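You operate a simulated robot arm through the tools that you are given. There is no shell and no other tool. Be economical: measure what you need, move in short steps, check, and stop when the job is done.

The job below is to be done with a simulated two-armed robot. You get a single attempt, and the scene is never put back.

JOB
Put the filled teal sack on the top of the wooden bench. Then take the pink wiping pad and put it on the low shelf of the sack stand. Then put the red catch bin on the top of the grey bench away on the shelf beside the return funnel. Then stack the small carton marked "washers" from the top of the grey bench on top of the small carton marked "bolts". Then stack the white air filter labelled "No. 6" from the top of the grey bench on top of the white air filter that says "No. 3". Then take the orange scrap tray and leave it on top of the blue sheet. Do these in the order given.

The check looks at the end state, three seconds after you hand in, the way a careful person would. Anything else that was tipped, shoved, dropped, spilled or broken makes it a failure. Flat cloth is picked up by pressing the open fingertips on it (5 to 10 N) and closing them slowly along it; thin cloth reads only 2 to 8 mm in the jaws.

ROBOT AND FRAMES
Two 7-joint arms with fingered hands on one trunk, on a base that drives. Base frame: it is fixed to the floor where the robot stands at the start and does not move with it; the origin is under the middle of the robot, x ahead of it, y to its left, z up. Lengths are in m, angles in degrees, forces in N, time in s.
The left shoulder is at the start at [0.021, 0.208, 1.023], the right one opposite. With the tool pointing down near the work surface each hand reaches from about 0.1 to 0.7 m from the robot's upright axis, wherever it stands, measured 20 degrees to its own side. Places, roughly: blue sheet (57x40x5 cm) [-0.7, -8.3, 1]; filled teal sack [0.75, 0.25, 0.25]; low shelf of the sack stand [4.1, 2.7, 0.3]; orange scrap tray (15x18x5 cm) [-3.7, -6.1, 0.3]; pink wiping pad (8x6x4 cm) [4.1, 0.2, 0.8]; red catch bin (20x19x13 cm) [5.8, -1.8, 0.9]; shelf beside the return funnel [3.3, 4.4, 0.6]; small carton [5.75, -2.25, 1]; top of the wooden bench [5.6, 1.1, 0.9]; white air filter [5.75, -3.25, 1]. Payload 5 kg a hand.
Tool frame (each hand has its own): the origin (TCP) lies between the finger pads and is the grasp point; the fingertips stand 0.048 m ahead of it; z points along the fingers, y is the line along which they close. The gripper opens to 0.16 m. The gripper's body begins 0.056 m behind the TCP. The gripper is a hand of 4 fingers: y runs from the thumb to the fingers, the wrist lies at [-0.026, -0.142, -0.252] in the tool frame, and closing takes about 1.5 s.
Orientation is told as [roll, pitch, yaw] about the base's x, y, z axes, in that order, counted from this pose: with the fingers straight down and the wrist toward the robot, the tool's x, y and z point along [0, 1, 0], [1, 0, 0] and [0, 0, -1] of the base frame.

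CONTROLS
- The arms move only by the tool step_arm. It takes "left_plan", "right_plan" or both (then of equal length, played together; a hand with none holds still); each is a list of rows, each a list of 7 numbers: the turn, a rotation vector about the base's x, y, z in degrees, then the shift along the base's x, y, z in mm, then the finger opening in mm, from 0 to 160. In form: [[ax, ay, az, tx, ty, tz, jaw], ...]. A call has 1 to 10 rows; each row shifts and turns the commanded pose from where the row before left it. Rows are played at 5 a second. More than 0.05 m and 8.6 degrees between two rows, or a gripper value outside its range, and nothing of the call is played. Where a pose cannot be reached the arm comes as near as it can. A force on the tool above 40 N (or 10 N above the force at the start of the call, whichever is more), or a blocked arm, ends the call early, and 0.2 s more pass. Each finger travels about 0.108 m/s and halts on what it meets, pressing with about 30 N; the grip force reading is that of the motor and also rises with nothing between the fingers. The clock runs only during rows and for 0.2 s after the last one: add rows that do not move to give the fingers time. The reply holds the time, the measured pose of the TCP, the force on the tool along the base axes, the opening and the grip force, in the units named above and with some noise, with the torque about the TCP (base axes, N m) and any sound that the robot's microphone picked up, and new pictures: "views" is both (left out), scene, wrist or none (wrist: the cameras of the hands that moved).
- Cameras (640 x 400 px; columns grow to the right, rows downward): "scene" is now at [0.0892, 0.0149, 1.1947]; the picture's right is [0.19, -0.98, 0.00], its down [-0.72, -0.14, -0.68] and it looks along [0.67, 0.13, -0.73] (base axes); focal length 254 px, centre (320, 200). "left" rides on the left gripper at [-0.087, -0.133, -0.189] in its tool frame; the picture's right is [-0.83, -0.26, 0.49], its down [0.51, -0.71, 0.49] and it looks along [0.22, 0.66, 0.72] (tool axes); focal length 238 px, centre (320, 200). "right" rides on the right gripper at [0.087, -0.133, -0.189] in its tool frame; the picture's right is [-0.83, 0.26, -0.49], its down [-0.51, -0.71, 0.49] and it looks along [-0.22, 0.66, 0.72] (tool axes); focal length 238 px, centre (320, 200). There is no depth. A picture from a camera that has moved, and an enlarged one, comes with that camera's place and axes in the base frame and with its lens.
- slide_trunk(by): slides the trunk up (or, below 0, down) by that many m; the arms and the scene camera ride with it, the base frame stays. It gives what a move gives, with no picture.
- roll_base(legs): drives the robot by 1 to 6 legs, each [ahead, left, turn to the left] in m, m and degrees, along the robot's own axes; the way and the turn of a leg run together, so that a leg with both is an arc; at most 1.5 m and 180 degrees a leg. The arms and the cameras ride along, it lands a little off, and it stops where it bumps. It gives what a move gives, and a new picture of the scene camera.
- preshape(shape, hand): the hand has 4 fingers and takes this shape, open, in about a second: jaw (thumb against the fingers, like two jaws); tri (thumb and two fingers); tip (a fingertip pinch); poke (one finger out to press); point (the index stretched); flat (the hand flat); cup (the hand cupped); fist (a fist). The gripper value then closes the fingers along that shape, each until it touches; the sizes above hold for jaw. It gives what a move gives, with no picture.
- pan_tilt(pan, tilt): turns the head with the scene camera to pan (to the left, within 86 degrees either way) and tilt (down, from -29 to 69), counted from straight ahead of the robot. It gives what a move gives, and a new picture of the scene camera.
- inspect(camera, box): a new picture of the part [left, top, right, bottom] of that camera's present view, enlarged. It takes no simulated time.
- close_job(): hands the job in; it is judged then, once.

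Work in short steps. Places have to be worked out from the pictures, the camera data and where the tool is seen: move nearer, look again, correct. Check each grasp and each placing, and mend what went wrong. You have 186 turns and 260 pictures in all, those below and enlarged ones among them. Open the grippers and draw the arms clear of the work before you hand the job in, unless the task says otherwise; then end with one line.

The tools are called after ">>>" as a command line: name --argument value ..., lists and objects as JSON in quotes. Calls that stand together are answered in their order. step_arm: Moves the arms, as the interface text tells. Its arguments: {"type":"object","properties":{"left_plan":{"type":"array"},"right_plan":{"type":"array"},"views":{"type":"string","enum":["both","scene","wrist","none"]}},"required":[]} The other tools are called the same way: slide_trunk (by) slides the trunk up or down; preshape (shape, hand) gives the hand a shape; roll_base (legs) drives the base; pan_tilt (pan, tilt) turns the head that bears the scene camera; inspect (camera, box) takes an enlarged picture of a part of a camera's view; close_job () hands the job in.

At the start:

```text
time_s: 0.0
left_ee_pos: [0.7301, 0.3946, 0.4317]
left_ee_rot: [0.0, 0.0, 0.0]
left_wrist_force: [-0.1, -0.7, 0.0]
left_ft_torque: [-0.01, 0.01, -0.01]
left_width: 0.1594
left_gripper_force: 0.1
left_shape: jaw
right_ee_pos: [0.7521, -0.1414, 0.3964]
right_ee_rot: [0.0, 0.1, 0.0]
right_wrist_force: [-0.9, 0.0, -0.9]
right_ft_torque: [0.02, 0.02, -0.01]
right_width: 0.1596
right_gripper_force: 0.0
right_shape: jaw
trunk travel left (down, up): [-0.025, 0.665]
robot x, y, heading: [-0.0003, -0.0005, -0.1]
head pan, tilt: [11.1, 47.0]
```

scene: 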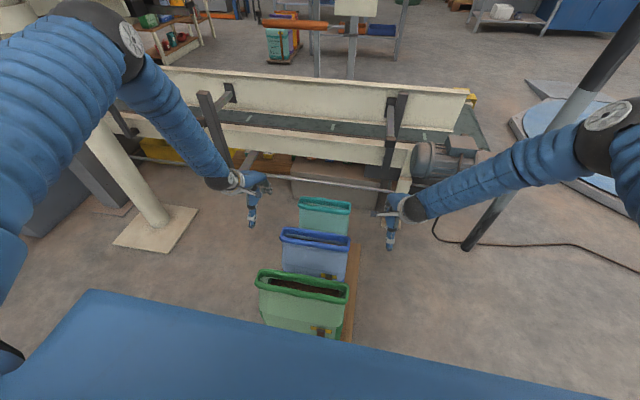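
right: 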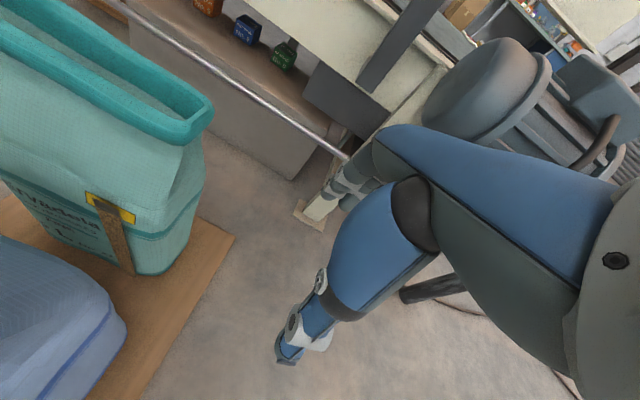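
left: 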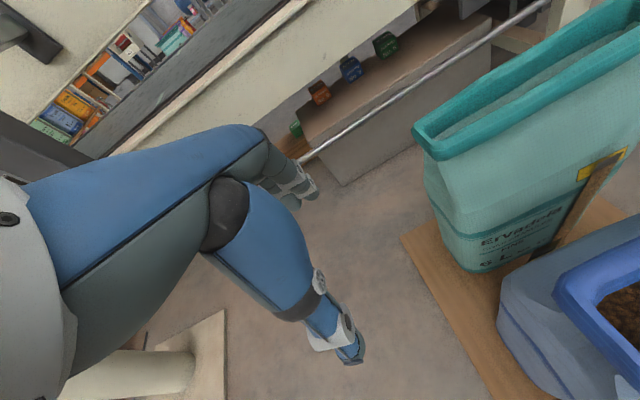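

The picture shows three sacks in a row on a board: green nearest, then blue, then teal. I'll enlarge the view to locate the teal one.

>>> inspect --camera "scene" --box '[200, 150, 440, 350]'

>>> pan_tilt --pan 0 --tilt 15

```text
2.00 times, centred on (320, 250) of scene
camera zoom: at [0.0892, 0.0149, 1.1947], right [0.19, -0.98, 0.0], down [-0.72, -0.14, -0.68], along [0.67, 0.13, -0.73], focal length 509 px, centre (320, 100)
```

zoom: 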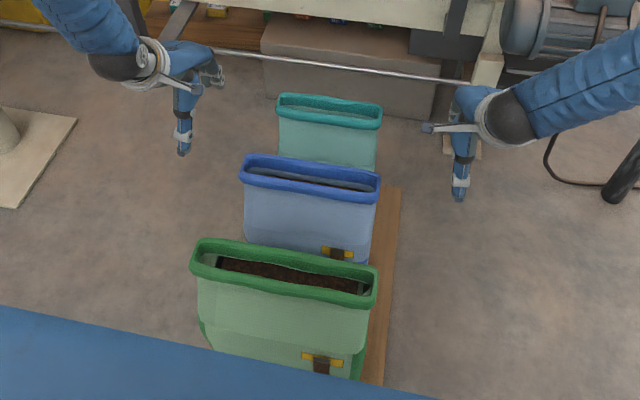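

```text
time_s: 1.0
left_ee_pos: [0.7293, 0.3939, 0.4304]
left_ee_rot: [0.1, 0.0, 0.1]
left_wrist_force: [-0.8, -0.4, -0.2]
left_ft_torque: [0.03, 0.0, 0.02]
left_width: 0.1595
left_gripper_force: 0.1
left_shape: jaw
right_ee_pos: [0.7506, -0.1418, 0.3971]
right_ee_rot: [-0.1, 0.0, -0.1]
right_wrist_force: [0.6, -0.8, -0.3]
right_ft_torque: [0.02, -0.01, 0.01]
right_width: 0.1595
right_gripper_force: 0.1
right_shape: jaw
trunk travel left (down, up): [-0.025, 0.665]
robot x, y, heading: [-0.0023, 0.0, -0.1]
head pan, tilt: [0.0, 15.0]
camera scene: at [0.1045, -0.0004, 1.2443], right [0.0, -1.0, 0.0], down [-0.26, 0.0, -0.97], along [0.97, 0.0, -0.26], focal length 254 px, centre (320, 200)
```

scene: 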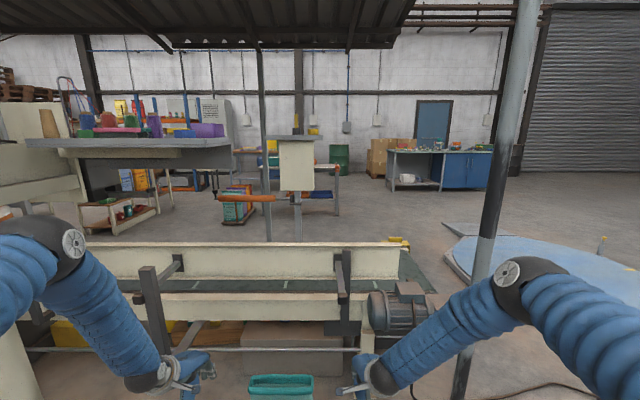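

I need a map before driving, so I'll pan the head left and right.

>>> pan_tilt --pan 60 --tilt 20

>>> pan_tilt --pan -65 --tilt 20

>>> inspect --camera "left" --box '[380, 0, 640, 300]'

```text
time_s: 2.3
left_ee_pos: [0.7304, 0.395, 0.4299]
left_ee_rot: [0.0, 0.1, 0.0]
left_wrist_force: [-0.5, 0.1, -0.4]
left_ft_torque: [-0.04, 0.01, 0.0]
left_width: 0.1597
left_gripper_force: 0.0
left_shape: jaw
right_ee_pos: [0.7507, -0.1413, 0.3972]
right_ee_rot: [0.0, 0.0, 0.1]
right_wrist_force: [0.4, 0.2, 0.1]
right_ft_torque: [0.0, 0.0, -0.06]
right_width: 0.1595
right_gripper_force: 0.0
right_shape: jaw
trunk travel left (down, up): [-0.025, 0.665]
robot x, y, heading: [0.001, 0.004, 0.1]
head pan, tilt: [60.0, 20.0]
camera scene: at [0.0577, 0.0802, 1.2363], right [0.87, -0.5, 0.0], down [-0.17, -0.3, -0.94], along [0.47, 0.81, -0.34], focal length 254 px, centre (320, 200)
```

scene: 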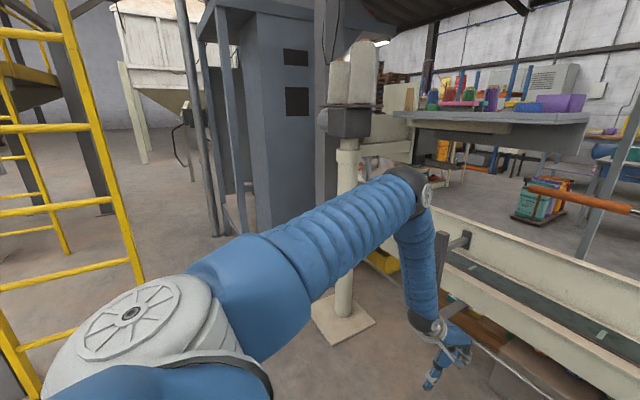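

```text
time_s: 4.3
left_ee_pos: [0.7299, 0.3952, 0.4314]
left_ee_rot: [0.0, 0.0, -0.1]
left_wrist_force: [0.3, -0.2, 0.1]
left_ft_torque: [0.0, 0.02, 0.01]
left_width: 0.1594
left_gripper_force: 0.0
left_shape: jaw
right_ee_pos: [0.7507, -0.1413, 0.3982]
right_ee_rot: [0.1, 0.0, 0.0]
right_wrist_force: [0.5, 1.1, 0.2]
right_ft_torque: [0.04, 0.0, 0.01]
right_width: 0.1594
right_gripper_force: 0.1
right_shape: jaw
trunk travel left (down, up): [-0.025, 0.665]
robot x, y, heading: [-0.002, -0.0024, -0.1]
head pan, tilt: [-65.0, 20.0]
camera scene: at [0.0505, -0.0848, 1.2363], right [-0.91, -0.42, 0.0], down [-0.15, 0.31, -0.94], along [0.4, -0.85, -0.34], focal length 254 px, centre (320, 200)
```

scene: 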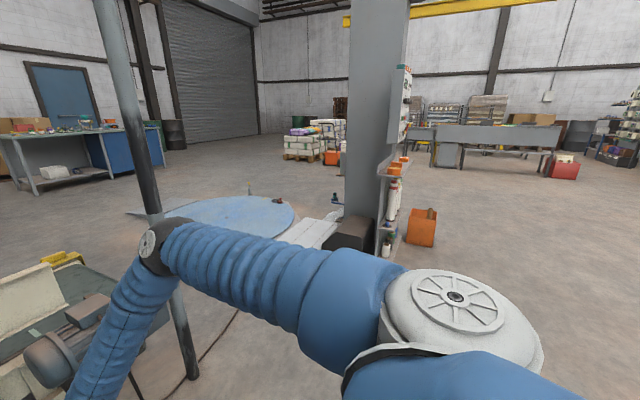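

```text
1.33 times, centred on (510, 150) of left
camera zoom: at [0.5964, 0.3083, 0.6206], right [-0.26, -0.83, -0.49], down [-0.71, 0.51, -0.49], along [0.66, 0.22, -0.72], focal length 318 px, centre (67, 267)
```

zoom: 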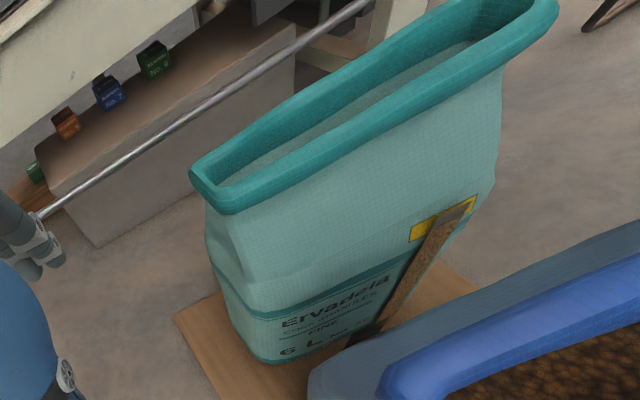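

I place the teal rim at x 0.78–0.835, y 0.03–0.24, z about 0.38. I'll look straight down to see how much room the base has in front of the green sack.

>>> pan_tilt --pan 8 --tilt 69

```text
time_s: 5.8
left_ee_pos: [0.7313, 0.3936, 0.4311]
left_ee_rot: [0.0, 0.0, -0.1]
left_wrist_force: [0.9, 0.2, 0.6]
left_ft_torque: [-0.02, 0.0, -0.03]
left_width: 0.1595
left_gripper_force: 0.2
left_shape: jaw
right_ee_pos: [0.7508, -0.1405, 0.3975]
right_ee_rot: [0.0, 0.0, 0.0]
right_wrist_force: [0.2, 0.1, -0.2]
right_ft_torque: [0.03, 0.02, 0.0]
right_width: 0.1598
right_gripper_force: 0.1
right_shape: jaw
trunk travel left (down, up): [-0.025, 0.665]
robot x, y, heading: [-0.0037, -0.0013, -0.1]
head pan, tilt: [8.0, 68.8]
camera scene: at [0.0665, 0.0073, 1.1688], right [0.14, -0.99, 0.0], down [-0.92, -0.13, -0.36], along [0.36, 0.05, -0.93], focal length 254 px, centre (320, 200)
```

scene: 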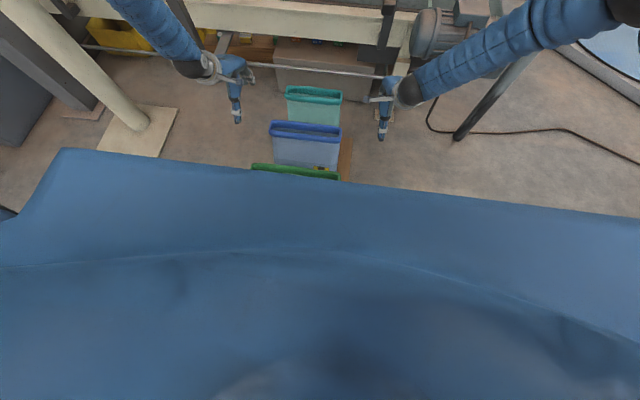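

The torso hides the base front, so I'll try reaching the teal sack without driving: I move the left hand above it.

>>> step_arm --left_plan '[[0, 0, 0, 13, -43, 12, 125], [0, 0, 0, 13, -43, 12, 125], [0, 0, 0, 13, -43, 12, 125], [0, 0, 0, 13, -43, 12, 125], [0, 0, 0, 13, -43, 12, 125], [0, 0, 0, 12, -44, 10, 125], [0, 0, 0, 0, 0, 0, 125]]'

```text
time_s: 7.4
left_ee_pos: [0.8087, 0.1362, 0.5049]
left_ee_rot: [0.0, 0.1, 0.1]
left_wrist_force: [-0.1, -0.3, 0.5]
left_ft_torque: [0.0, 0.02, 0.0]
left_width: 0.1256
left_gripper_force: 0.0
left_shape: jaw
right_ee_pos: [0.7511, -0.1415, 0.3977]
right_ee_rot: [0.0, 0.0, 0.0]
right_wrist_force: [-0.8, 1.1, -1.1]
right_ft_torque: [-0.05, -0.01, 0.01]
right_width: 0.1594
right_gripper_force: 0.1
right_shape: jaw
trunk travel left (down, up): [-0.025, 0.665]
robot x, y, heading: [0.0018, 0.0001, -0.1]
head pan, tilt: [8.0, 68.8]
camera scene: at [0.0664, 0.0071, 1.1687], right [0.14, -0.99, 0.0], down [-0.92, -0.13, -0.36], along [0.36, 0.05, -0.93], focal length 254 px, centre (320, 200)
camera left: at [0.6754, 0.0501, 0.6947], right [-0.26, -0.83, -0.49], down [-0.71, 0.51, -0.49], along [0.65, 0.22, -0.72], focal length 238 px, centre (320, 200)
```

scene: 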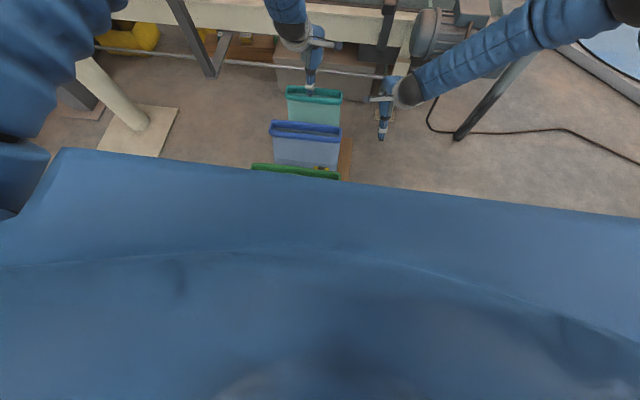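
left: 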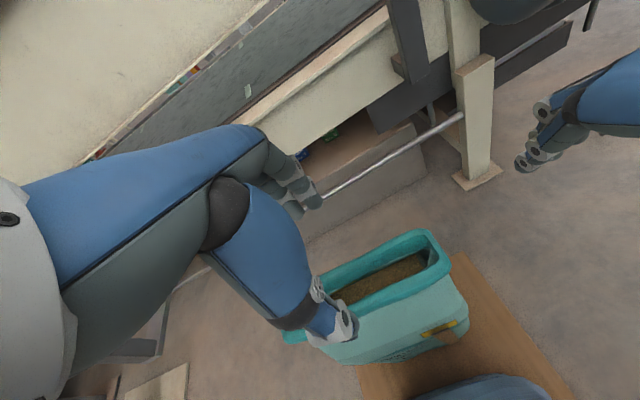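

The geometry puts the rim centre at about x 0.79, y 0.13, well clear of the blue sack. I'll open fully, correct x and go down in two stages.

>>> step_arm --left_plan '[[0, 0, 0, -18, -5, 0, 140], [0, 0, 0, 0, 0, -30, 140], [0, 0, 0, 0, 0, -30, 140], [0, 0, 0, 0, 0, 0, 140]]'

```text
time_s: 8.4
left_ee_pos: [0.79, 0.128, 0.4428]
left_ee_rot: [0.0, 0.0, 0.0]
left_wrist_force: [0.0, -1.0, -0.6]
left_ft_torque: [-0.01, -0.02, -0.03]
left_width: 0.14
left_gripper_force: 0.1
left_shape: jaw
right_ee_pos: [0.7513, -0.1414, 0.3963]
right_ee_rot: [0.0, 0.0, 0.1]
right_wrist_force: [0.3, 0.3, -0.8]
right_ft_torque: [0.0, -0.01, -0.01]
right_width: 0.1597
right_gripper_force: 0.1
right_shape: jaw
trunk travel left (down, up): [-0.025, 0.665]
robot x, y, heading: [0.0009, 0.0025, 0.1]
head pan, tilt: [8.0, 68.8]
camera scene: at [0.0664, 0.0073, 1.1688], right [0.14, -0.99, 0.0], down [-0.92, -0.13, -0.36], along [0.36, 0.05, -0.93], focal length 254 px, centre (320, 200)
camera left: at [0.6565, 0.0427, 0.6323], right [-0.26, -0.83, -0.49], down [-0.71, 0.51, -0.49], along [0.66, 0.22, -0.72], focal length 238 px, centre (320, 200)
```

scene: 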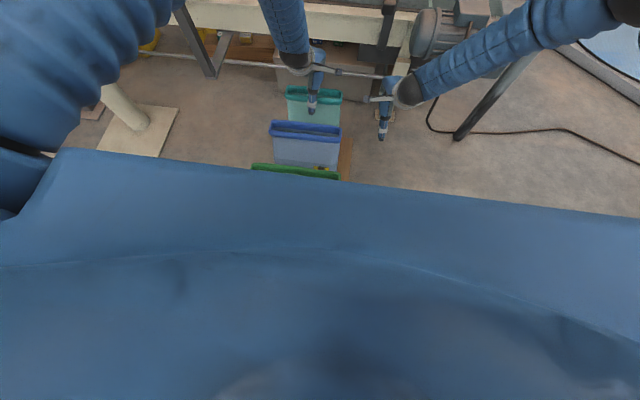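
left: 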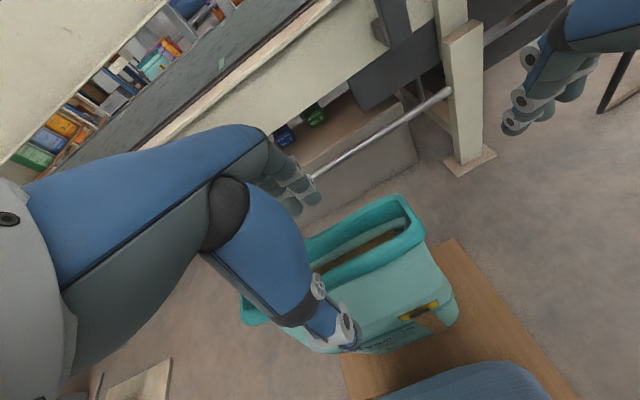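

The rim sits between thumb and fingers (x about 0.758–0.817). I continue down to about z 0.365.

>>> step_arm --left_plan '[[0, 0, 0, 0, 2, -25, 140], [0, 0, 0, 0, 0, -25, 140], [0, 0, 0, 0, 0, -25, 140], [0, 0, 0, 0, 0, 0, 140]]' --views "wrist"

```text
time_s: 9.4
left_ee_pos: [0.7887, 0.131, 0.3669]
left_ee_rot: [0.0, 0.0, 0.0]
left_wrist_force: [0.2, 0.4, -0.3]
left_ft_torque: [-0.01, -0.02, 0.01]
left_width: 0.1398
left_gripper_force: 0.1
left_shape: jaw
right_ee_pos: [0.7515, -0.1423, 0.3976]
right_ee_rot: [0.1, 0.0, 0.0]
right_wrist_force: [-0.3, -0.3, 0.6]
right_ft_torque: [-0.02, 0.0, 0.03]
right_width: 0.1595
right_gripper_force: 0.2
right_shape: jaw
trunk travel left (down, up): [-0.025, 0.665]
robot x, y, heading: [-0.0017, -0.0016, 0.1]
head pan, tilt: [8.0, 68.8]
camera left: at [0.6558, 0.0448, 0.5562], right [-0.26, -0.83, -0.49], down [-0.71, 0.51, -0.49], along [0.66, 0.22, -0.72], focal length 238 px, centre (320, 200)
```

left: 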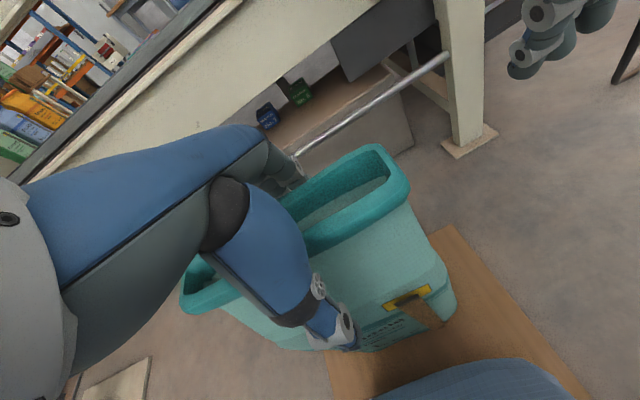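

The rim is level with the TCP and the fingers straddle it. I close.

>>> step_arm --left_plan '[[0, 0, 0, 0, 0, -8, 110], [0, 0, 0, 0, 0, 0, 80], [0, 0, 0, 0, 0, 0, 60], [0, 0, 0, 0, 0, 0, 40], [0, 0, 0, 0, 0, 0, 20], [0, 0, 0, 0, 0, 0, 0], [0, 0, 0, 0, 0, 0, 0], [0, 0, 0, 0, 0, 0, 0]]' --views "wrist"

```text
time_s: 11.2
left_ee_pos: [0.7893, 0.1316, 0.359]
left_ee_rot: [0.0, 0.0, 0.0]
left_wrist_force: [-2.1, -1.0, 8.2]
left_ft_torque: [0.04, -0.03, -0.07]
left_width: 0.0845
left_gripper_force: 29.7
left_shape: jaw
right_ee_pos: [0.7508, -0.1413, 0.398]
right_ee_rot: [-0.1, 0.0, -0.1]
right_wrist_force: [0.1, 0.3, -0.6]
right_ft_torque: [-0.04, 0.0, -0.01]
right_width: 0.1593
right_gripper_force: 0.0
right_shape: jaw
trunk travel left (down, up): [-0.025, 0.665]
robot x, y, heading: [-0.0019, -0.0028, -0.2]
head pan, tilt: [8.0, 68.8]
camera left: at [0.6552, 0.0455, 0.5487], right [-0.26, -0.83, -0.49], down [-0.71, 0.51, -0.49], along [0.66, 0.22, -0.72], focal length 238 px, centre (320, 200)
```

left: 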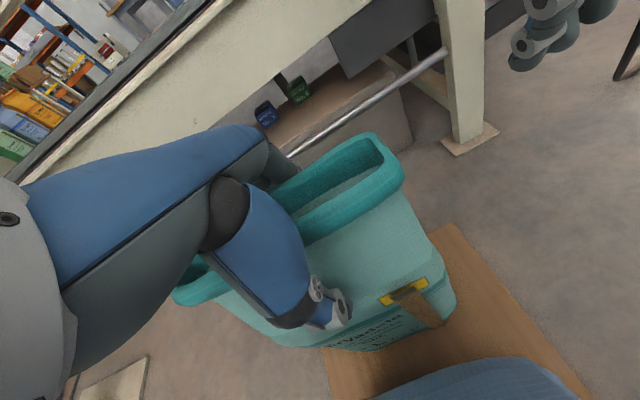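

Gripped at 84 mm with 30 N. I lift slowly and watch the load.

>>> step_arm --left_plan '[[0, 0, 0, 0, 0, 5, 0], [0, 0, 0, 0, 0, 10, 0], [0, 0, 0, 0, 0, 15, 0], [0, 0, 0, 0, 0, 15, 0], [0, 0, 0, 0, 0, 15, 0], [0, 0, 0, 0, 0, 0, 0]]' --views "both"

```text
time_s: 12.6
left_ee_pos: [0.7897, 0.1307, 0.4176]
left_ee_rot: [0.1, 0.0, 0.0]
left_wrist_force: [-0.3, -0.2, -8.8]
left_ft_torque: [-0.03, -0.07, -0.02]
left_width: 0.0624
left_gripper_force: 29.7
left_shape: jaw
right_ee_pos: [0.752, -0.1406, 0.3974]
right_ee_rot: [0.0, 0.1, 0.0]
right_wrist_force: [0.6, 0.8, -0.3]
right_ft_torque: [-0.01, 0.02, 0.01]
right_width: 0.1594
right_gripper_force: 0.0
right_shape: jaw
trunk travel left (down, up): [-0.025, 0.665]
robot x, y, heading: [-0.0049, -0.0017, -0.0]
head pan, tilt: [8.0, 68.8]
camera scene: at [0.0669, 0.0073, 1.1687], right [0.14, -0.99, 0.0], down [-0.92, -0.13, -0.36], along [0.36, 0.05, -0.93], focal length 254 px, centre (320, 200)
camera left: at [0.6559, 0.0453, 0.6067], right [-0.26, -0.83, -0.49], down [-0.71, 0.51, -0.49], along [0.65, 0.22, -0.72], focal length 238 px, centre (320, 200)
```

scene: 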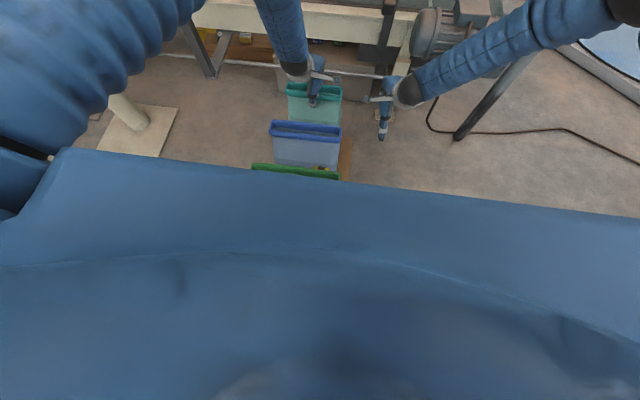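
left: 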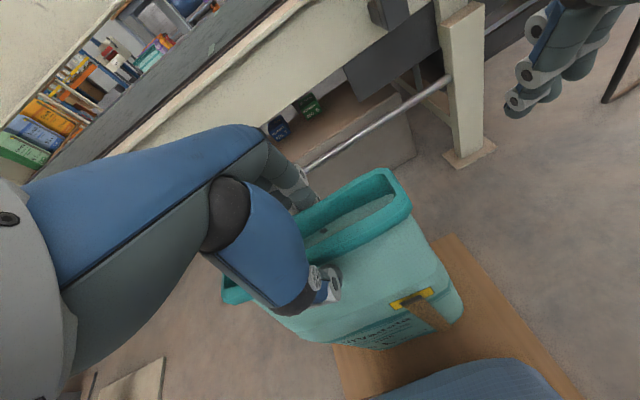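

The fingers have slid up the tapering wall and may now be catching under the rim. I lift a few mm more to see whether the load rises or they slip off.

>>> step_arm --left_plan '[[0, 0, 0, 0, 0, 5, 0], [0, 0, 0, 0, 0, 5, 0], [0, 0, 0, 0, 0, 5, 0], [0, 0, 0, 0, 0, 0, 0]]' --views "wrist"

>>> inspect --camera "scene" --box '[250, 40, 390, 130]'

```text
time_s: 13.6
left_ee_pos: [0.7897, 0.1331, 0.432]
left_ee_rot: [0.0, 0.1, 0.0]
left_wrist_force: [0.2, -0.2, -8.6]
left_ft_torque: [0.06, -0.04, 0.01]
left_width: 0.0623
left_gripper_force: 30.0
left_shape: jaw
right_ee_pos: [0.7517, -0.14, 0.3962]
right_ee_rot: [0.0, 0.0, 0.1]
right_wrist_force: [-0.2, 0.3, -0.5]
right_ft_torque: [0.04, 0.0, -0.02]
right_width: 0.1594
right_gripper_force: 0.0
right_shape: jaw
trunk travel left (down, up): [-0.025, 0.665]
robot x, y, heading: [-0.0033, 0.0024, 0.0]
head pan, tilt: [8.0, 68.8]
camera left: at [0.656, 0.0457, 0.6216], right [-0.26, -0.83, -0.49], down [-0.71, 0.51, -0.49], along [0.65, 0.22, -0.72], focal length 238 px, centre (320, 200)
```

left: 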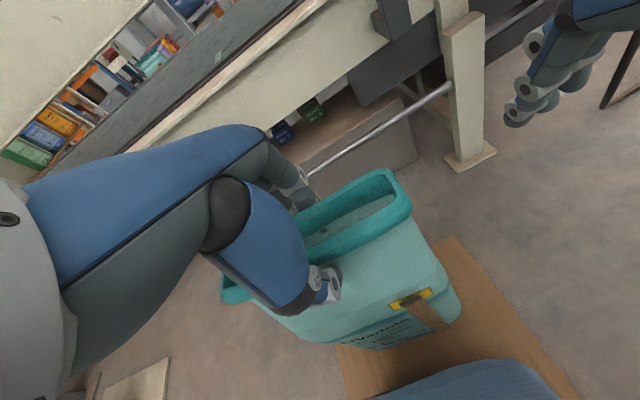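

```text
4.44 times, centred on (320, 85) of scene
camera zoom: at [0.0669, 0.0073, 1.1687], right [0.14, -0.99, 0.0], down [-0.92, -0.13, -0.36], along [0.36, 0.05, -0.93], focal length 1131 px, centre (320, 711)
```

zoom: 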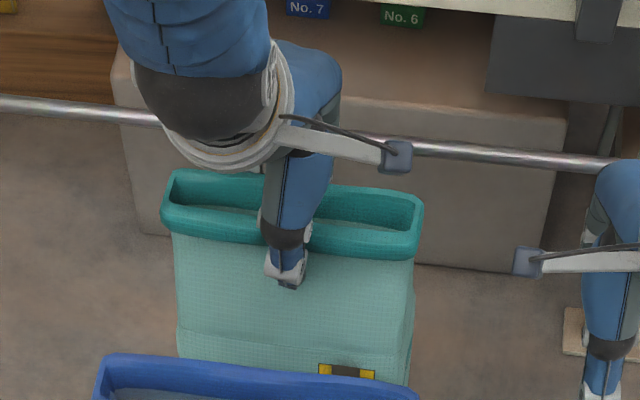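

The sack is moving with the hand (about 0.9 kg) and is hooked under its rim. I raise the trunk to lift it straight up clear of its neighbours.

>>> slide_trunk --by 0.4

>>> pan_tilt --pan 0 --tilt 35

```text
time_s: 17.4
left_ee_pos: [0.7892, 0.131, 0.8316]
left_ee_rot: [-0.1, 0.1, -0.1]
left_wrist_force: [-0.3, -0.2, -7.8]
left_ft_torque: [0.01, -0.02, 0.03]
left_width: 0.0623
left_gripper_force: 30.0
left_shape: jaw
right_ee_pos: [0.7517, -0.1417, 0.796]
right_ee_rot: [0.0, 0.1, 0.0]
right_wrist_force: [-0.9, 0.7, 0.7]
right_ft_torque: [0.01, -0.01, 0.0]
right_width: 0.1596
right_gripper_force: 0.1
right_shape: jaw
trunk travel left (down, up): [-0.425, 0.265]
robot x, y, heading: [0.0002, -0.0032, 0.1]
head pan, tilt: [8.0, 68.8]
```

```text
time_s: 18.4
left_ee_pos: [0.7902, 0.1327, 0.8325]
left_ee_rot: [0.0, 0.2, 0.0]
left_wrist_force: [-1.1, 0.7, -8.4]
left_ft_torque: [0.04, 0.02, 0.0]
left_width: 0.0621
left_gripper_force: 29.5
left_shape: jaw
right_ee_pos: [0.7506, -0.1408, 0.7975]
right_ee_rot: [0.0, 0.1, 0.1]
right_wrist_force: [-0.4, 0.4, 0.1]
right_ft_torque: [-0.01, -0.01, -0.01]
right_width: 0.1597
right_gripper_force: 0.1
right_shape: jaw
trunk travel left (down, up): [-0.425, 0.265]
robot x, y, heading: [-0.0003, 0.0029, -0.2]
head pan, tilt: [0.0, 35.0]
camera scene: at [0.1002, -0.0004, 1.6123], right [0.0, -1.0, 0.0], down [-0.58, 0.0, -0.82], along [0.82, 0.0, -0.58], focal length 254 px, centre (320, 200)
```

scene: 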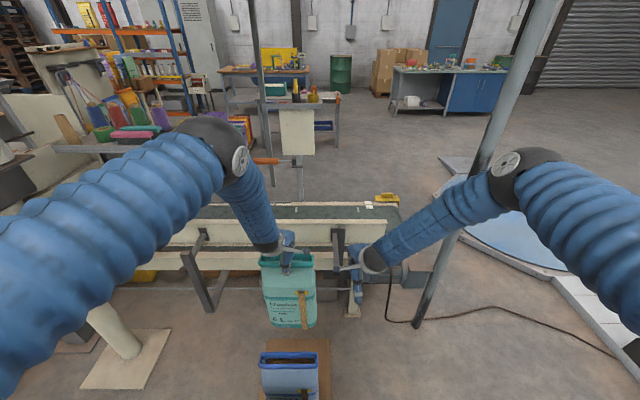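

The sack hangs level. I'll draw both hands in 10 cm, then strafe right past the black pole (about [1.0, -0.62]) and between it and the light-blue turntable.

>>> step_arm --left_plan '[[0, 0, 0, -20, 0, 10, 0], [0, 0, 0, -30, 0, 10, 0], [0, 0, 0, -30, 0, 10, 0], [0, 0, 0, -30, 0, 10, 0], [0, 0, 0, 0, 0, 0, 0]]' --right_plan '[[0, 0, 0, -20, 0, 10, 160], [0, 0, 0, -30, 0, 10, 160], [0, 0, 0, -30, 0, 10, 160], [0, 0, 0, -30, 0, 10, 160], [0, 0, 0, 0, 0, 0, 160]]' --views "none"

>>> pan_tilt --pan -40 --tilt 35

```text
time_s: 19.6
left_ee_pos: [0.6789, 0.1311, 0.8698]
left_ee_rot: [-0.1, 0.1, -0.1]
left_wrist_force: [1.0, -0.7, -9.3]
left_ft_torque: [0.03, 0.05, 0.01]
left_width: 0.0624
left_gripper_force: 30.6
left_shape: jaw
right_ee_pos: [0.6428, -0.14, 0.8365]
right_ee_rot: [0.1, 0.1, 0.0]
right_wrist_force: [1.1, -0.2, -1.4]
right_ft_torque: [0.01, 0.12, 0.03]
right_width: 0.1597
right_gripper_force: 0.0
right_shape: jaw
trunk travel left (down, up): [-0.425, 0.265]
robot x, y, heading: [0.0016, -0.001, -0.1]
head pan, tilt: [0.0, 35.0]
```

```text
time_s: 20.7
left_ee_pos: [0.6764, 0.132, 0.8709]
left_ee_rot: [0.0, 0.1, 0.0]
left_wrist_force: [0.1, 0.1, -7.7]
left_ft_torque: [0.03, 0.02, -0.05]
left_width: 0.0626
left_gripper_force: 30.6
left_shape: jaw
right_ee_pos: [0.6423, -0.1412, 0.8372]
right_ee_rot: [0.1, -0.1, -0.1]
right_wrist_force: [0.1, 0.2, -0.3]
right_ft_torque: [-0.03, 0.03, 0.01]
right_width: 0.1597
right_gripper_force: 0.1
right_shape: jaw
trunk travel left (down, up): [-0.425, 0.265]
robot x, y, heading: [0.0047, -0.0004, 0.0]
head pan, tilt: [-40.0, 35.0]
camera scene: at [0.0793, -0.057, 1.6124], right [-0.64, -0.77, 0.0], down [-0.44, 0.37, -0.82], along [0.63, -0.53, -0.57], focal length 254 px, centre (320, 200)
```

scene: 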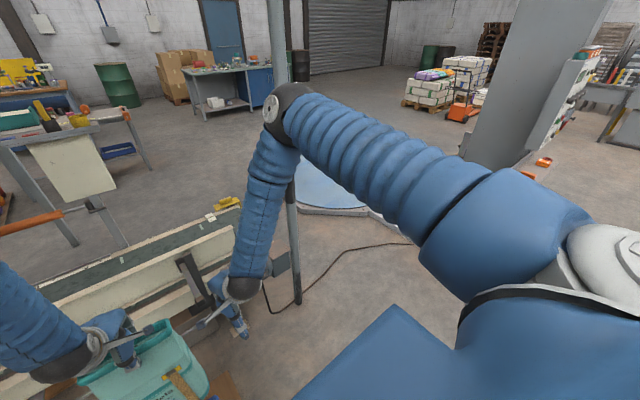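

The way to the right looks open. I back off a little and strafe right.

>>> roll_base --legs '[[-0.1, -0.1, 0], [0, -1.2, 0]]'

```text
time_s: 27.6
left_ee_pos: [0.5762, -1.1666, 0.8709]
left_ee_rot: [0.0, 0.1, -0.3]
left_wrist_force: [-0.1, -0.5, -7.4]
left_ft_torque: [0.05, -0.07, 0.02]
left_width: 0.0626
left_gripper_force: 30.3
left_shape: jaw
right_ee_pos: [0.538, -1.4391, 0.8374]
right_ee_rot: [0.0, -0.1, -0.1]
right_wrist_force: [-0.3, 0.2, -0.1]
right_ft_torque: [0.01, 0.02, 0.02]
right_width: 0.1596
right_gripper_force: 0.0
right_shape: jaw
trunk travel left (down, up): [-0.425, 0.265]
robot x, y, heading: [-0.1032, -1.296, -0.2]
head pan, tilt: [-40.0, 35.0]
camera scene: at [-0.0239, -1.3535, 1.6124], right [-0.65, -0.76, 0.0], down [-0.44, 0.37, -0.82], along [0.62, -0.53, -0.57], focal length 254 px, centre (320, 200)
```

scene: 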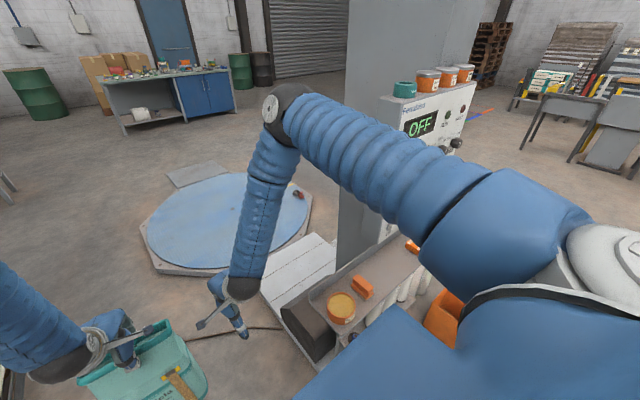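

The turntable edge runs near (1.86,-1.22), (1.38,-1.68) with the ramp at (1.12,-1.78), so I can pass at y about -1.25 and then go diagonally. I'll drive in short legs, with the head facing ahead.

>>> pan_tilt --pan 10 --tilt 40

>>> roll_base --legs '[[1.1, 0.06, 0]]'

```text
time_s: 28.8
left_ee_pos: [0.5739, -1.1677, 0.8709]
left_ee_rot: [0.0, 0.2, -0.2]
left_wrist_force: [-0.4, 0.3, -8.4]
left_ft_torque: [0.03, -0.03, -0.03]
left_width: 0.0623
left_gripper_force: 30.1
left_shape: jaw
right_ee_pos: [0.5389, -1.4393, 0.8361]
right_ee_rot: [0.0, 0.0, -0.2]
right_wrist_force: [0.2, -0.6, -0.2]
right_ft_torque: [-0.03, -0.02, 0.01]
right_width: 0.1597
right_gripper_force: 0.1
right_shape: jaw
trunk travel left (down, up): [-0.425, 0.265]
robot x, y, heading: [-0.1021, -1.2961, -0.0]
head pan, tilt: [10.0, 40.0]
camera scene: at [-0.0074, -1.2817, 1.6048], right [0.17, -0.99, 0.0], down [-0.63, -0.11, -0.77], along [0.75, 0.13, -0.64], focal length 254 px, centre (320, 200)
```

scene: 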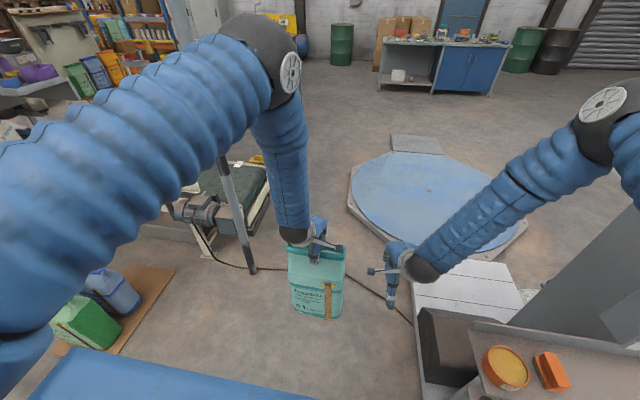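

```text
time_s: 34.6
left_ee_pos: [1.696, -1.12, 0.8703]
left_ee_rot: [0.0, 0.1, -0.6]
left_wrist_force: [0.1, 0.4, -8.6]
left_ft_torque: [0.01, -0.02, 0.0]
left_width: 0.0624
left_gripper_force: 30.1
left_shape: jaw
right_ee_pos: [1.659, -1.3918, 0.8365]
right_ee_rot: [0.0, 0.2, -0.6]
right_wrist_force: [0.4, -0.1, -0.1]
right_ft_torque: [-0.02, 0.01, -0.01]
right_width: 0.1595
right_gripper_force: 0.1
right_shape: jaw
trunk travel left (down, up): [-0.425, 0.265]
robot x, y, heading: [1.0127, -1.2475, -0.7]
head pan, tilt: [10.0, 40.0]
camera scene: at [1.1143, -1.2316, 1.6048], right [0.16, -0.99, 0.0], down [-0.64, -0.1, -0.77], along [0.76, 0.12, -0.64], focal length 254 px, centre (320, 200)
```

scene: 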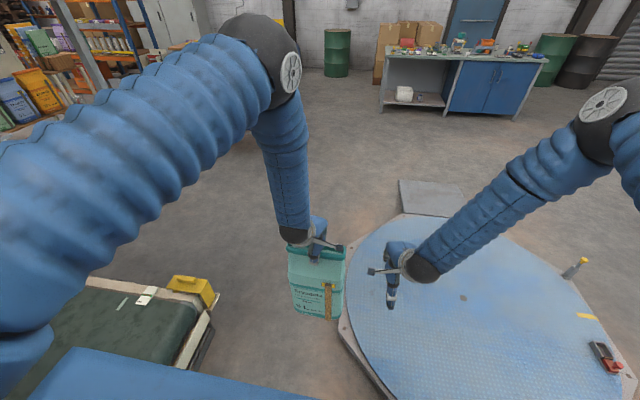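

The conveyor end looks close to my path, so I look left and down before going on.

>>> pan_tilt --pan 45 --tilt 50

>>> pan_tilt --pan 80 --tilt 50

```text
time_s: 35.6
left_ee_pos: [1.6964, -1.12, 0.8708]
left_ee_rot: [0.0, 0.2, -0.6]
left_wrist_force: [0.5, 0.1, -8.3]
left_ft_torque: [0.06, 0.01, 0.02]
left_width: 0.0624
left_gripper_force: 29.6
left_shape: jaw
right_ee_pos: [1.6586, -1.3921, 0.836]
right_ee_rot: [0.0, 0.1, -0.6]
right_wrist_force: [0.2, -0.4, 0.7]
right_ft_torque: [0.03, 0.01, 0.01]
right_width: 0.1597
right_gripper_force: 0.0
right_shape: jaw
trunk travel left (down, up): [-0.425, 0.265]
robot x, y, heading: [1.0183, -1.2459, -0.6]
head pan, tilt: [45.0, 50.0]
camera scene: at [1.0853, -1.1916, 1.5907], right [0.7, -0.72, 0.0], down [-0.55, -0.54, -0.64], along [0.46, 0.45, -0.77], focal length 254 px, centre (320, 200)
```

scene: 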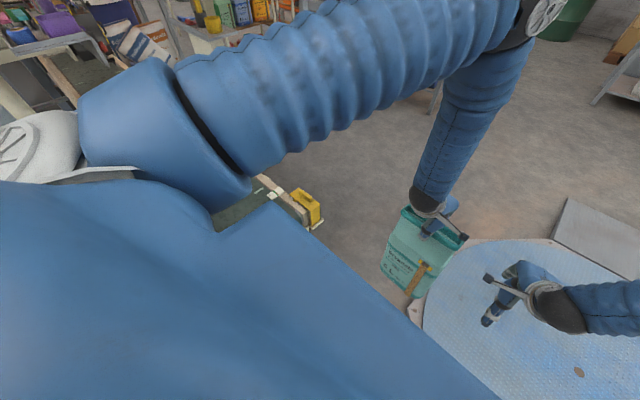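

```text
time_s: 36.6
left_ee_pos: [1.6968, -1.1217, 0.8709]
left_ee_rot: [0.0, 0.2, -0.6]
left_wrist_force: [0.1, 0.0, -9.3]
left_ft_torque: [0.02, -0.02, -0.02]
left_width: 0.0626
left_gripper_force: 29.7
left_shape: jaw
right_ee_pos: [1.6582, -1.3919, 0.8368]
right_ee_rot: [-0.1, 0.0, -0.6]
right_wrist_force: [0.7, 0.2, 0.0]
right_ft_torque: [0.01, -0.01, 0.0]
right_width: 0.1596
right_gripper_force: 0.0
right_shape: jaw
trunk travel left (down, up): [-0.425, 0.265]
robot x, y, heading: [1.0163, -1.2423, -0.6]
head pan, tilt: [80.0, 50.0]
camera scene: at [1.0443, -1.1698, 1.5907], right [0.98, -0.19, 0.0], down [-0.14, -0.75, -0.64], along [0.12, 0.63, -0.77], focal length 254 px, centre (320, 200)
```

scene: 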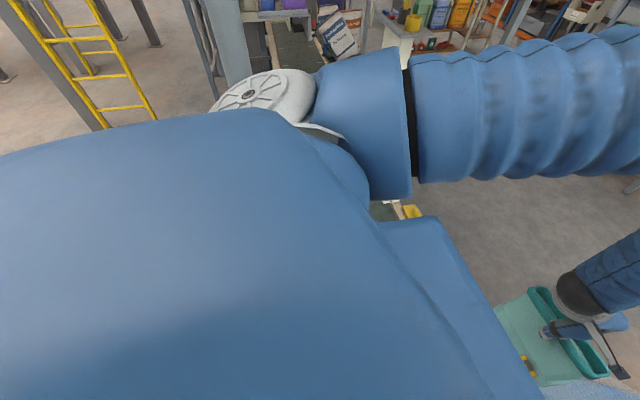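

The gap between the conveyor corner (about 1.66,-0.61) and the turntable vertex (about 1.80,-1.23) is only some 0.65 m, too tight to trust. I'll go back and take the open way around the column on the right.

>>> roll_base --legs '[[-1.15, -0.03, 0]]'

>>> pan_tilt --pan -86 --tilt 25

```text
time_s: 42.5
left_ee_pos: [0.5333, -1.1377, 0.8709]
left_ee_rot: [0.0, 0.1, -1.0]
left_wrist_force: [0.1, -0.4, -7.8]
left_ft_torque: [0.03, 0.0, -0.02]
left_width: 0.0629
left_gripper_force: 29.5
left_shape: jaw
right_ee_pos: [0.4924, -1.4085, 0.8362]
right_ee_rot: [-0.1, 0.0, -1.0]
right_wrist_force: [-0.4, 0.0, 0.0]
right_ft_torque: [-0.05, -0.01, 0.03]
right_width: 0.16
right_gripper_force: 0.1
right_shape: jaw
trunk travel left (down, up): [-0.425, 0.265]
robot x, y, heading: [-0.1444, -1.2586, -0.8]
head pan, tilt: [80.0, 50.0]
camera scene: at [-0.12, -1.1835, 1.5907], right [0.98, -0.19, 0.0], down [-0.14, -0.75, -0.64], along [0.12, 0.63, -0.77], focal length 254 px, centre (320, 200)
```

scene: 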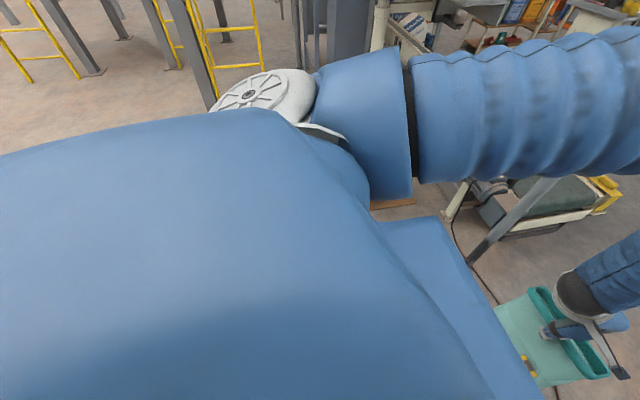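

```text
time_s: 45.0
left_ee_pos: [0.5325, -1.1378, 0.8704]
left_ee_rot: [0.1, 0.1, -0.9]
left_wrist_force: [-0.7, 0.4, -9.1]
left_ft_torque: [0.03, -0.02, -0.03]
left_width: 0.0627
left_gripper_force: 29.9
left_shape: jaw
right_ee_pos: [0.4921, -1.4072, 0.8375]
right_ee_rot: [0.0, 0.0, -1.0]
right_wrist_force: [0.6, 0.0, 0.0]
right_ft_torque: [-0.01, -0.03, 0.03]
right_width: 0.1597
right_gripper_force: 0.0
right_shape: jaw
trunk travel left (down, up): [-0.425, 0.265]
robot x, y, heading: [-0.1437, -1.2594, -0.7]
head pan, tilt: [-85.9, 25.0]
camera scene: at [-0.1288, -1.3511, 1.6282], right [-1.0, -0.06, 0.0], down [-0.02, 0.42, -0.91], along [0.05, -0.9, -0.42], focal length 254 px, centre (320, 200)
```

scene: 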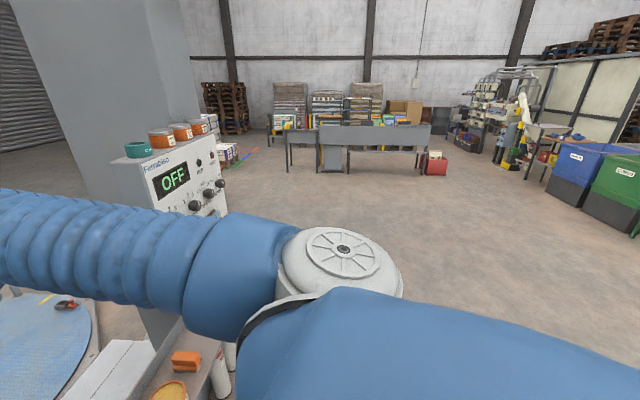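

The floor to the right is open as far as the grey table at y about -6. I back off diagonally and strafe past the column, looking ahead.

>>> pan_tilt --pan -20 --tilt 25

>>> roll_base --legs '[[-0.6, -0.7, 0], [0, -1.5, 0]]'

```text
time_s: 46.4
left_ee_pos: [0.5332, -1.1379, 0.8704]
left_ee_rot: [0.1, 0.0, -0.9]
left_wrist_force: [0.9, 0.3, -8.6]
left_ft_torque: [0.02, -0.02, -0.02]
left_width: 0.0626
left_gripper_force: 29.7
left_shape: jaw
right_ee_pos: [0.4937, -1.4081, 0.8358]
right_ee_rot: [0.0, 0.0, -0.8]
right_wrist_force: [-1.0, -0.5, -0.1]
right_ft_torque: [-0.03, 0.01, 0.0]
right_width: 0.16
right_gripper_force: 0.1
right_shape: jaw
trunk travel left (down, up): [-0.425, 0.265]
robot x, y, heading: [-0.1411, -1.2573, -0.7]
head pan, tilt: [-20.0, 25.0]
camera scene: at [-0.0479, -1.292, 1.6281], right [-0.36, -0.93, 0.0], down [-0.4, 0.15, -0.91], along [0.85, -0.32, -0.42], focal length 254 px, centre (320, 200)
```

scene: 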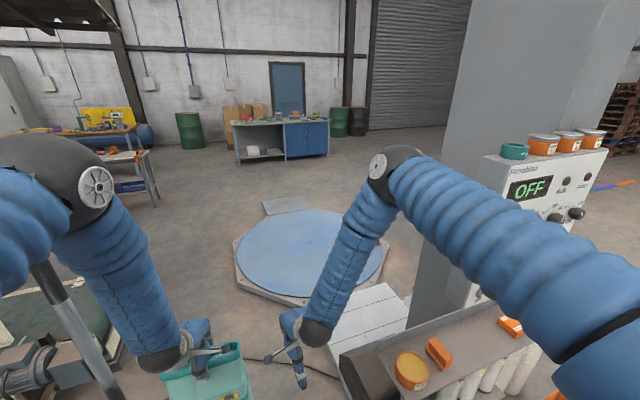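

```text
time_s: 48.7
left_ee_pos: [0.3409, -1.3559, 0.8717]
left_ee_rot: [0.3, 0.0, -0.5]
left_wrist_force: [-2.0, -3.5, -6.0]
left_ft_torque: [0.59, 0.04, 0.11]
left_width: 0.0633
left_gripper_force: 29.4
left_shape: jaw
right_ee_pos: [0.315, -1.625, 0.8479]
right_ee_rot: [0.3, -1.7, -0.4]
right_wrist_force: [10.2, 2.8, 3.3]
right_ft_torque: [-0.11, 0.16, 0.99]
right_width: 0.1598
right_gripper_force: 0.1
right_shape: jaw
trunk travel left (down, up): [-0.425, 0.265]
robot x, y, heading: [-0.3339, -1.4802, -0.6]
head pan, tilt: [-20.0, 25.0]
stopped in leg 1: the force on the tool passed its limit at 47 N (the readings are from after the stop); the commanded pose is now the measured one
camera scene: at [-0.2423, -1.5164, 1.6281], right [-0.35, -0.94, 0.0], down [-0.39, 0.15, -0.91], along [0.85, -0.32, -0.42], focal length 254 px, centre (320, 200)
```

scene: 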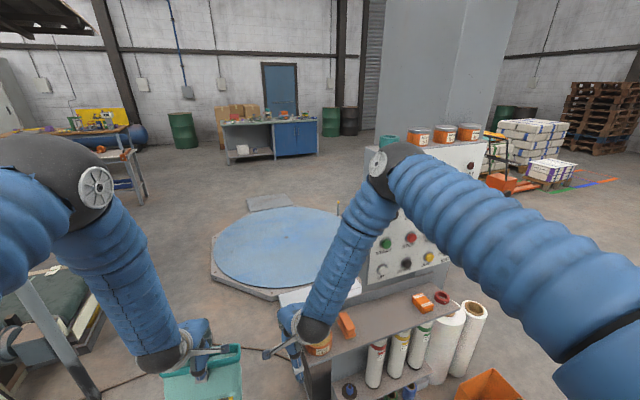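

The right hand has touched something on the control-cabinet shelf. I look closely before moving.

>>> inspect --camera "scene" --box '[230, 260, 500, 400]'

>>> inspect --camera "right" --box '[0, 0, 640, 400]'

```text
2.37 times, centred on (365, 330) of scene
camera zoom: at [-0.2423, -1.5164, 1.6281], right [-0.35, -0.94, 0.0], down [-0.39, 0.15, -0.91], along [0.85, -0.32, -0.42], focal length 603 px, centre (213, -108)
```

zoom: 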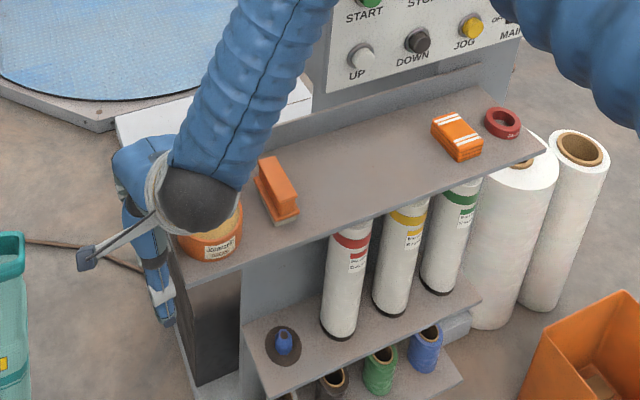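

```text
1.00 times, centred on (320, 200) of right (not enlarged: the box is as wide or as high as the picture)
camera zoom: at [0.1786, -1.5386, 1.0332], right [0.24, -0.84, 0.49], down [-0.7, -0.5, -0.51], along [0.68, -0.22, -0.7], focal length 238 px, centre (320, 200)
```

zoom: 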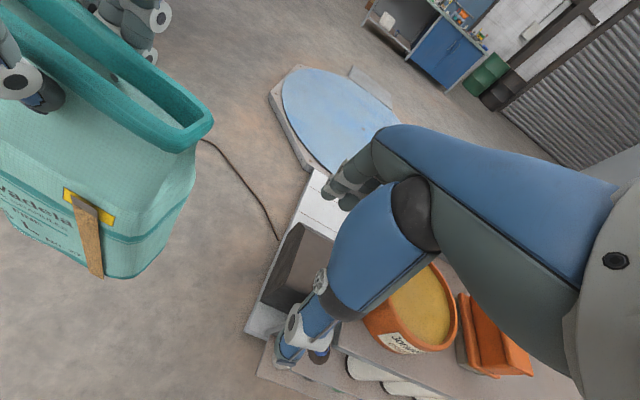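

The pot is upright; the hand is around its edge. I back out along the exact reverse of the motion.

>>> roll_base --legs '[[0.17, 0.2, 0]]'

>>> inspect --camera "scene" --box '[230, 260, 500, 400]'

```text
time_s: 50.6
left_ee_pos: [0.519, -1.1405, 0.8709]
left_ee_rot: [0.2, 0.0, 0.0]
left_wrist_force: [0.2, -0.7, -9.3]
left_ft_torque: [-0.21, 0.06, -0.03]
left_width: 0.0633
left_gripper_force: 29.8
left_shape: jaw
right_ee_pos: [0.4942, -1.4095, 0.8445]
right_ee_rot: [0.1, -1.3, 0.1]
right_wrist_force: [0.4, 0.2, -0.1]
right_ft_torque: [-0.03, -0.02, 0.0]
right_width: 0.1597
right_gripper_force: 0.0
right_shape: jaw
trunk travel left (down, up): [-0.425, 0.265]
robot x, y, heading: [-0.1616, -1.2711, 0.0]
head pan, tilt: [-20.0, 25.0]
camera scene: at [-0.0616, -1.3034, 1.6281], right [-0.34, -0.94, 0.0], down [-0.4, 0.15, -0.91], along [0.85, -0.31, -0.42], focal length 254 px, centre (320, 200)
```

scene: 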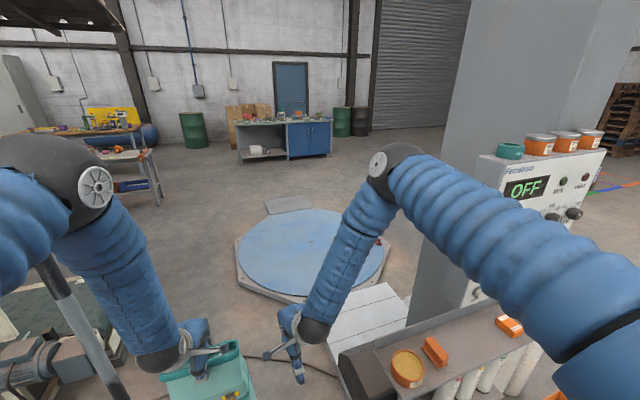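

```text
2.37 times, centred on (365, 330) of scene
camera zoom: at [-0.0616, -1.3034, 1.6281], right [-0.34, -0.94, 0.0], down [-0.4, 0.15, -0.91], along [0.85, -0.31, -0.42], focal length 603 px, centre (213, -108)
```

zoom: 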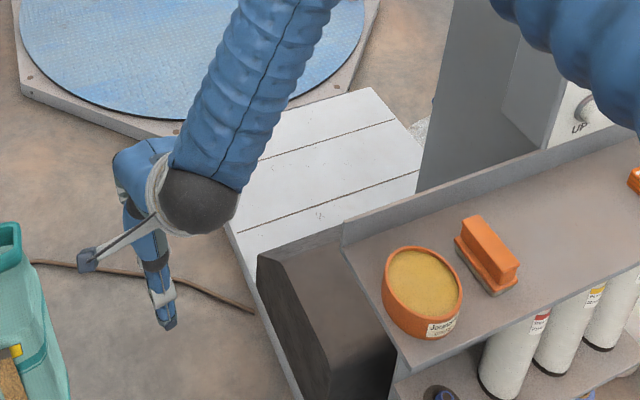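

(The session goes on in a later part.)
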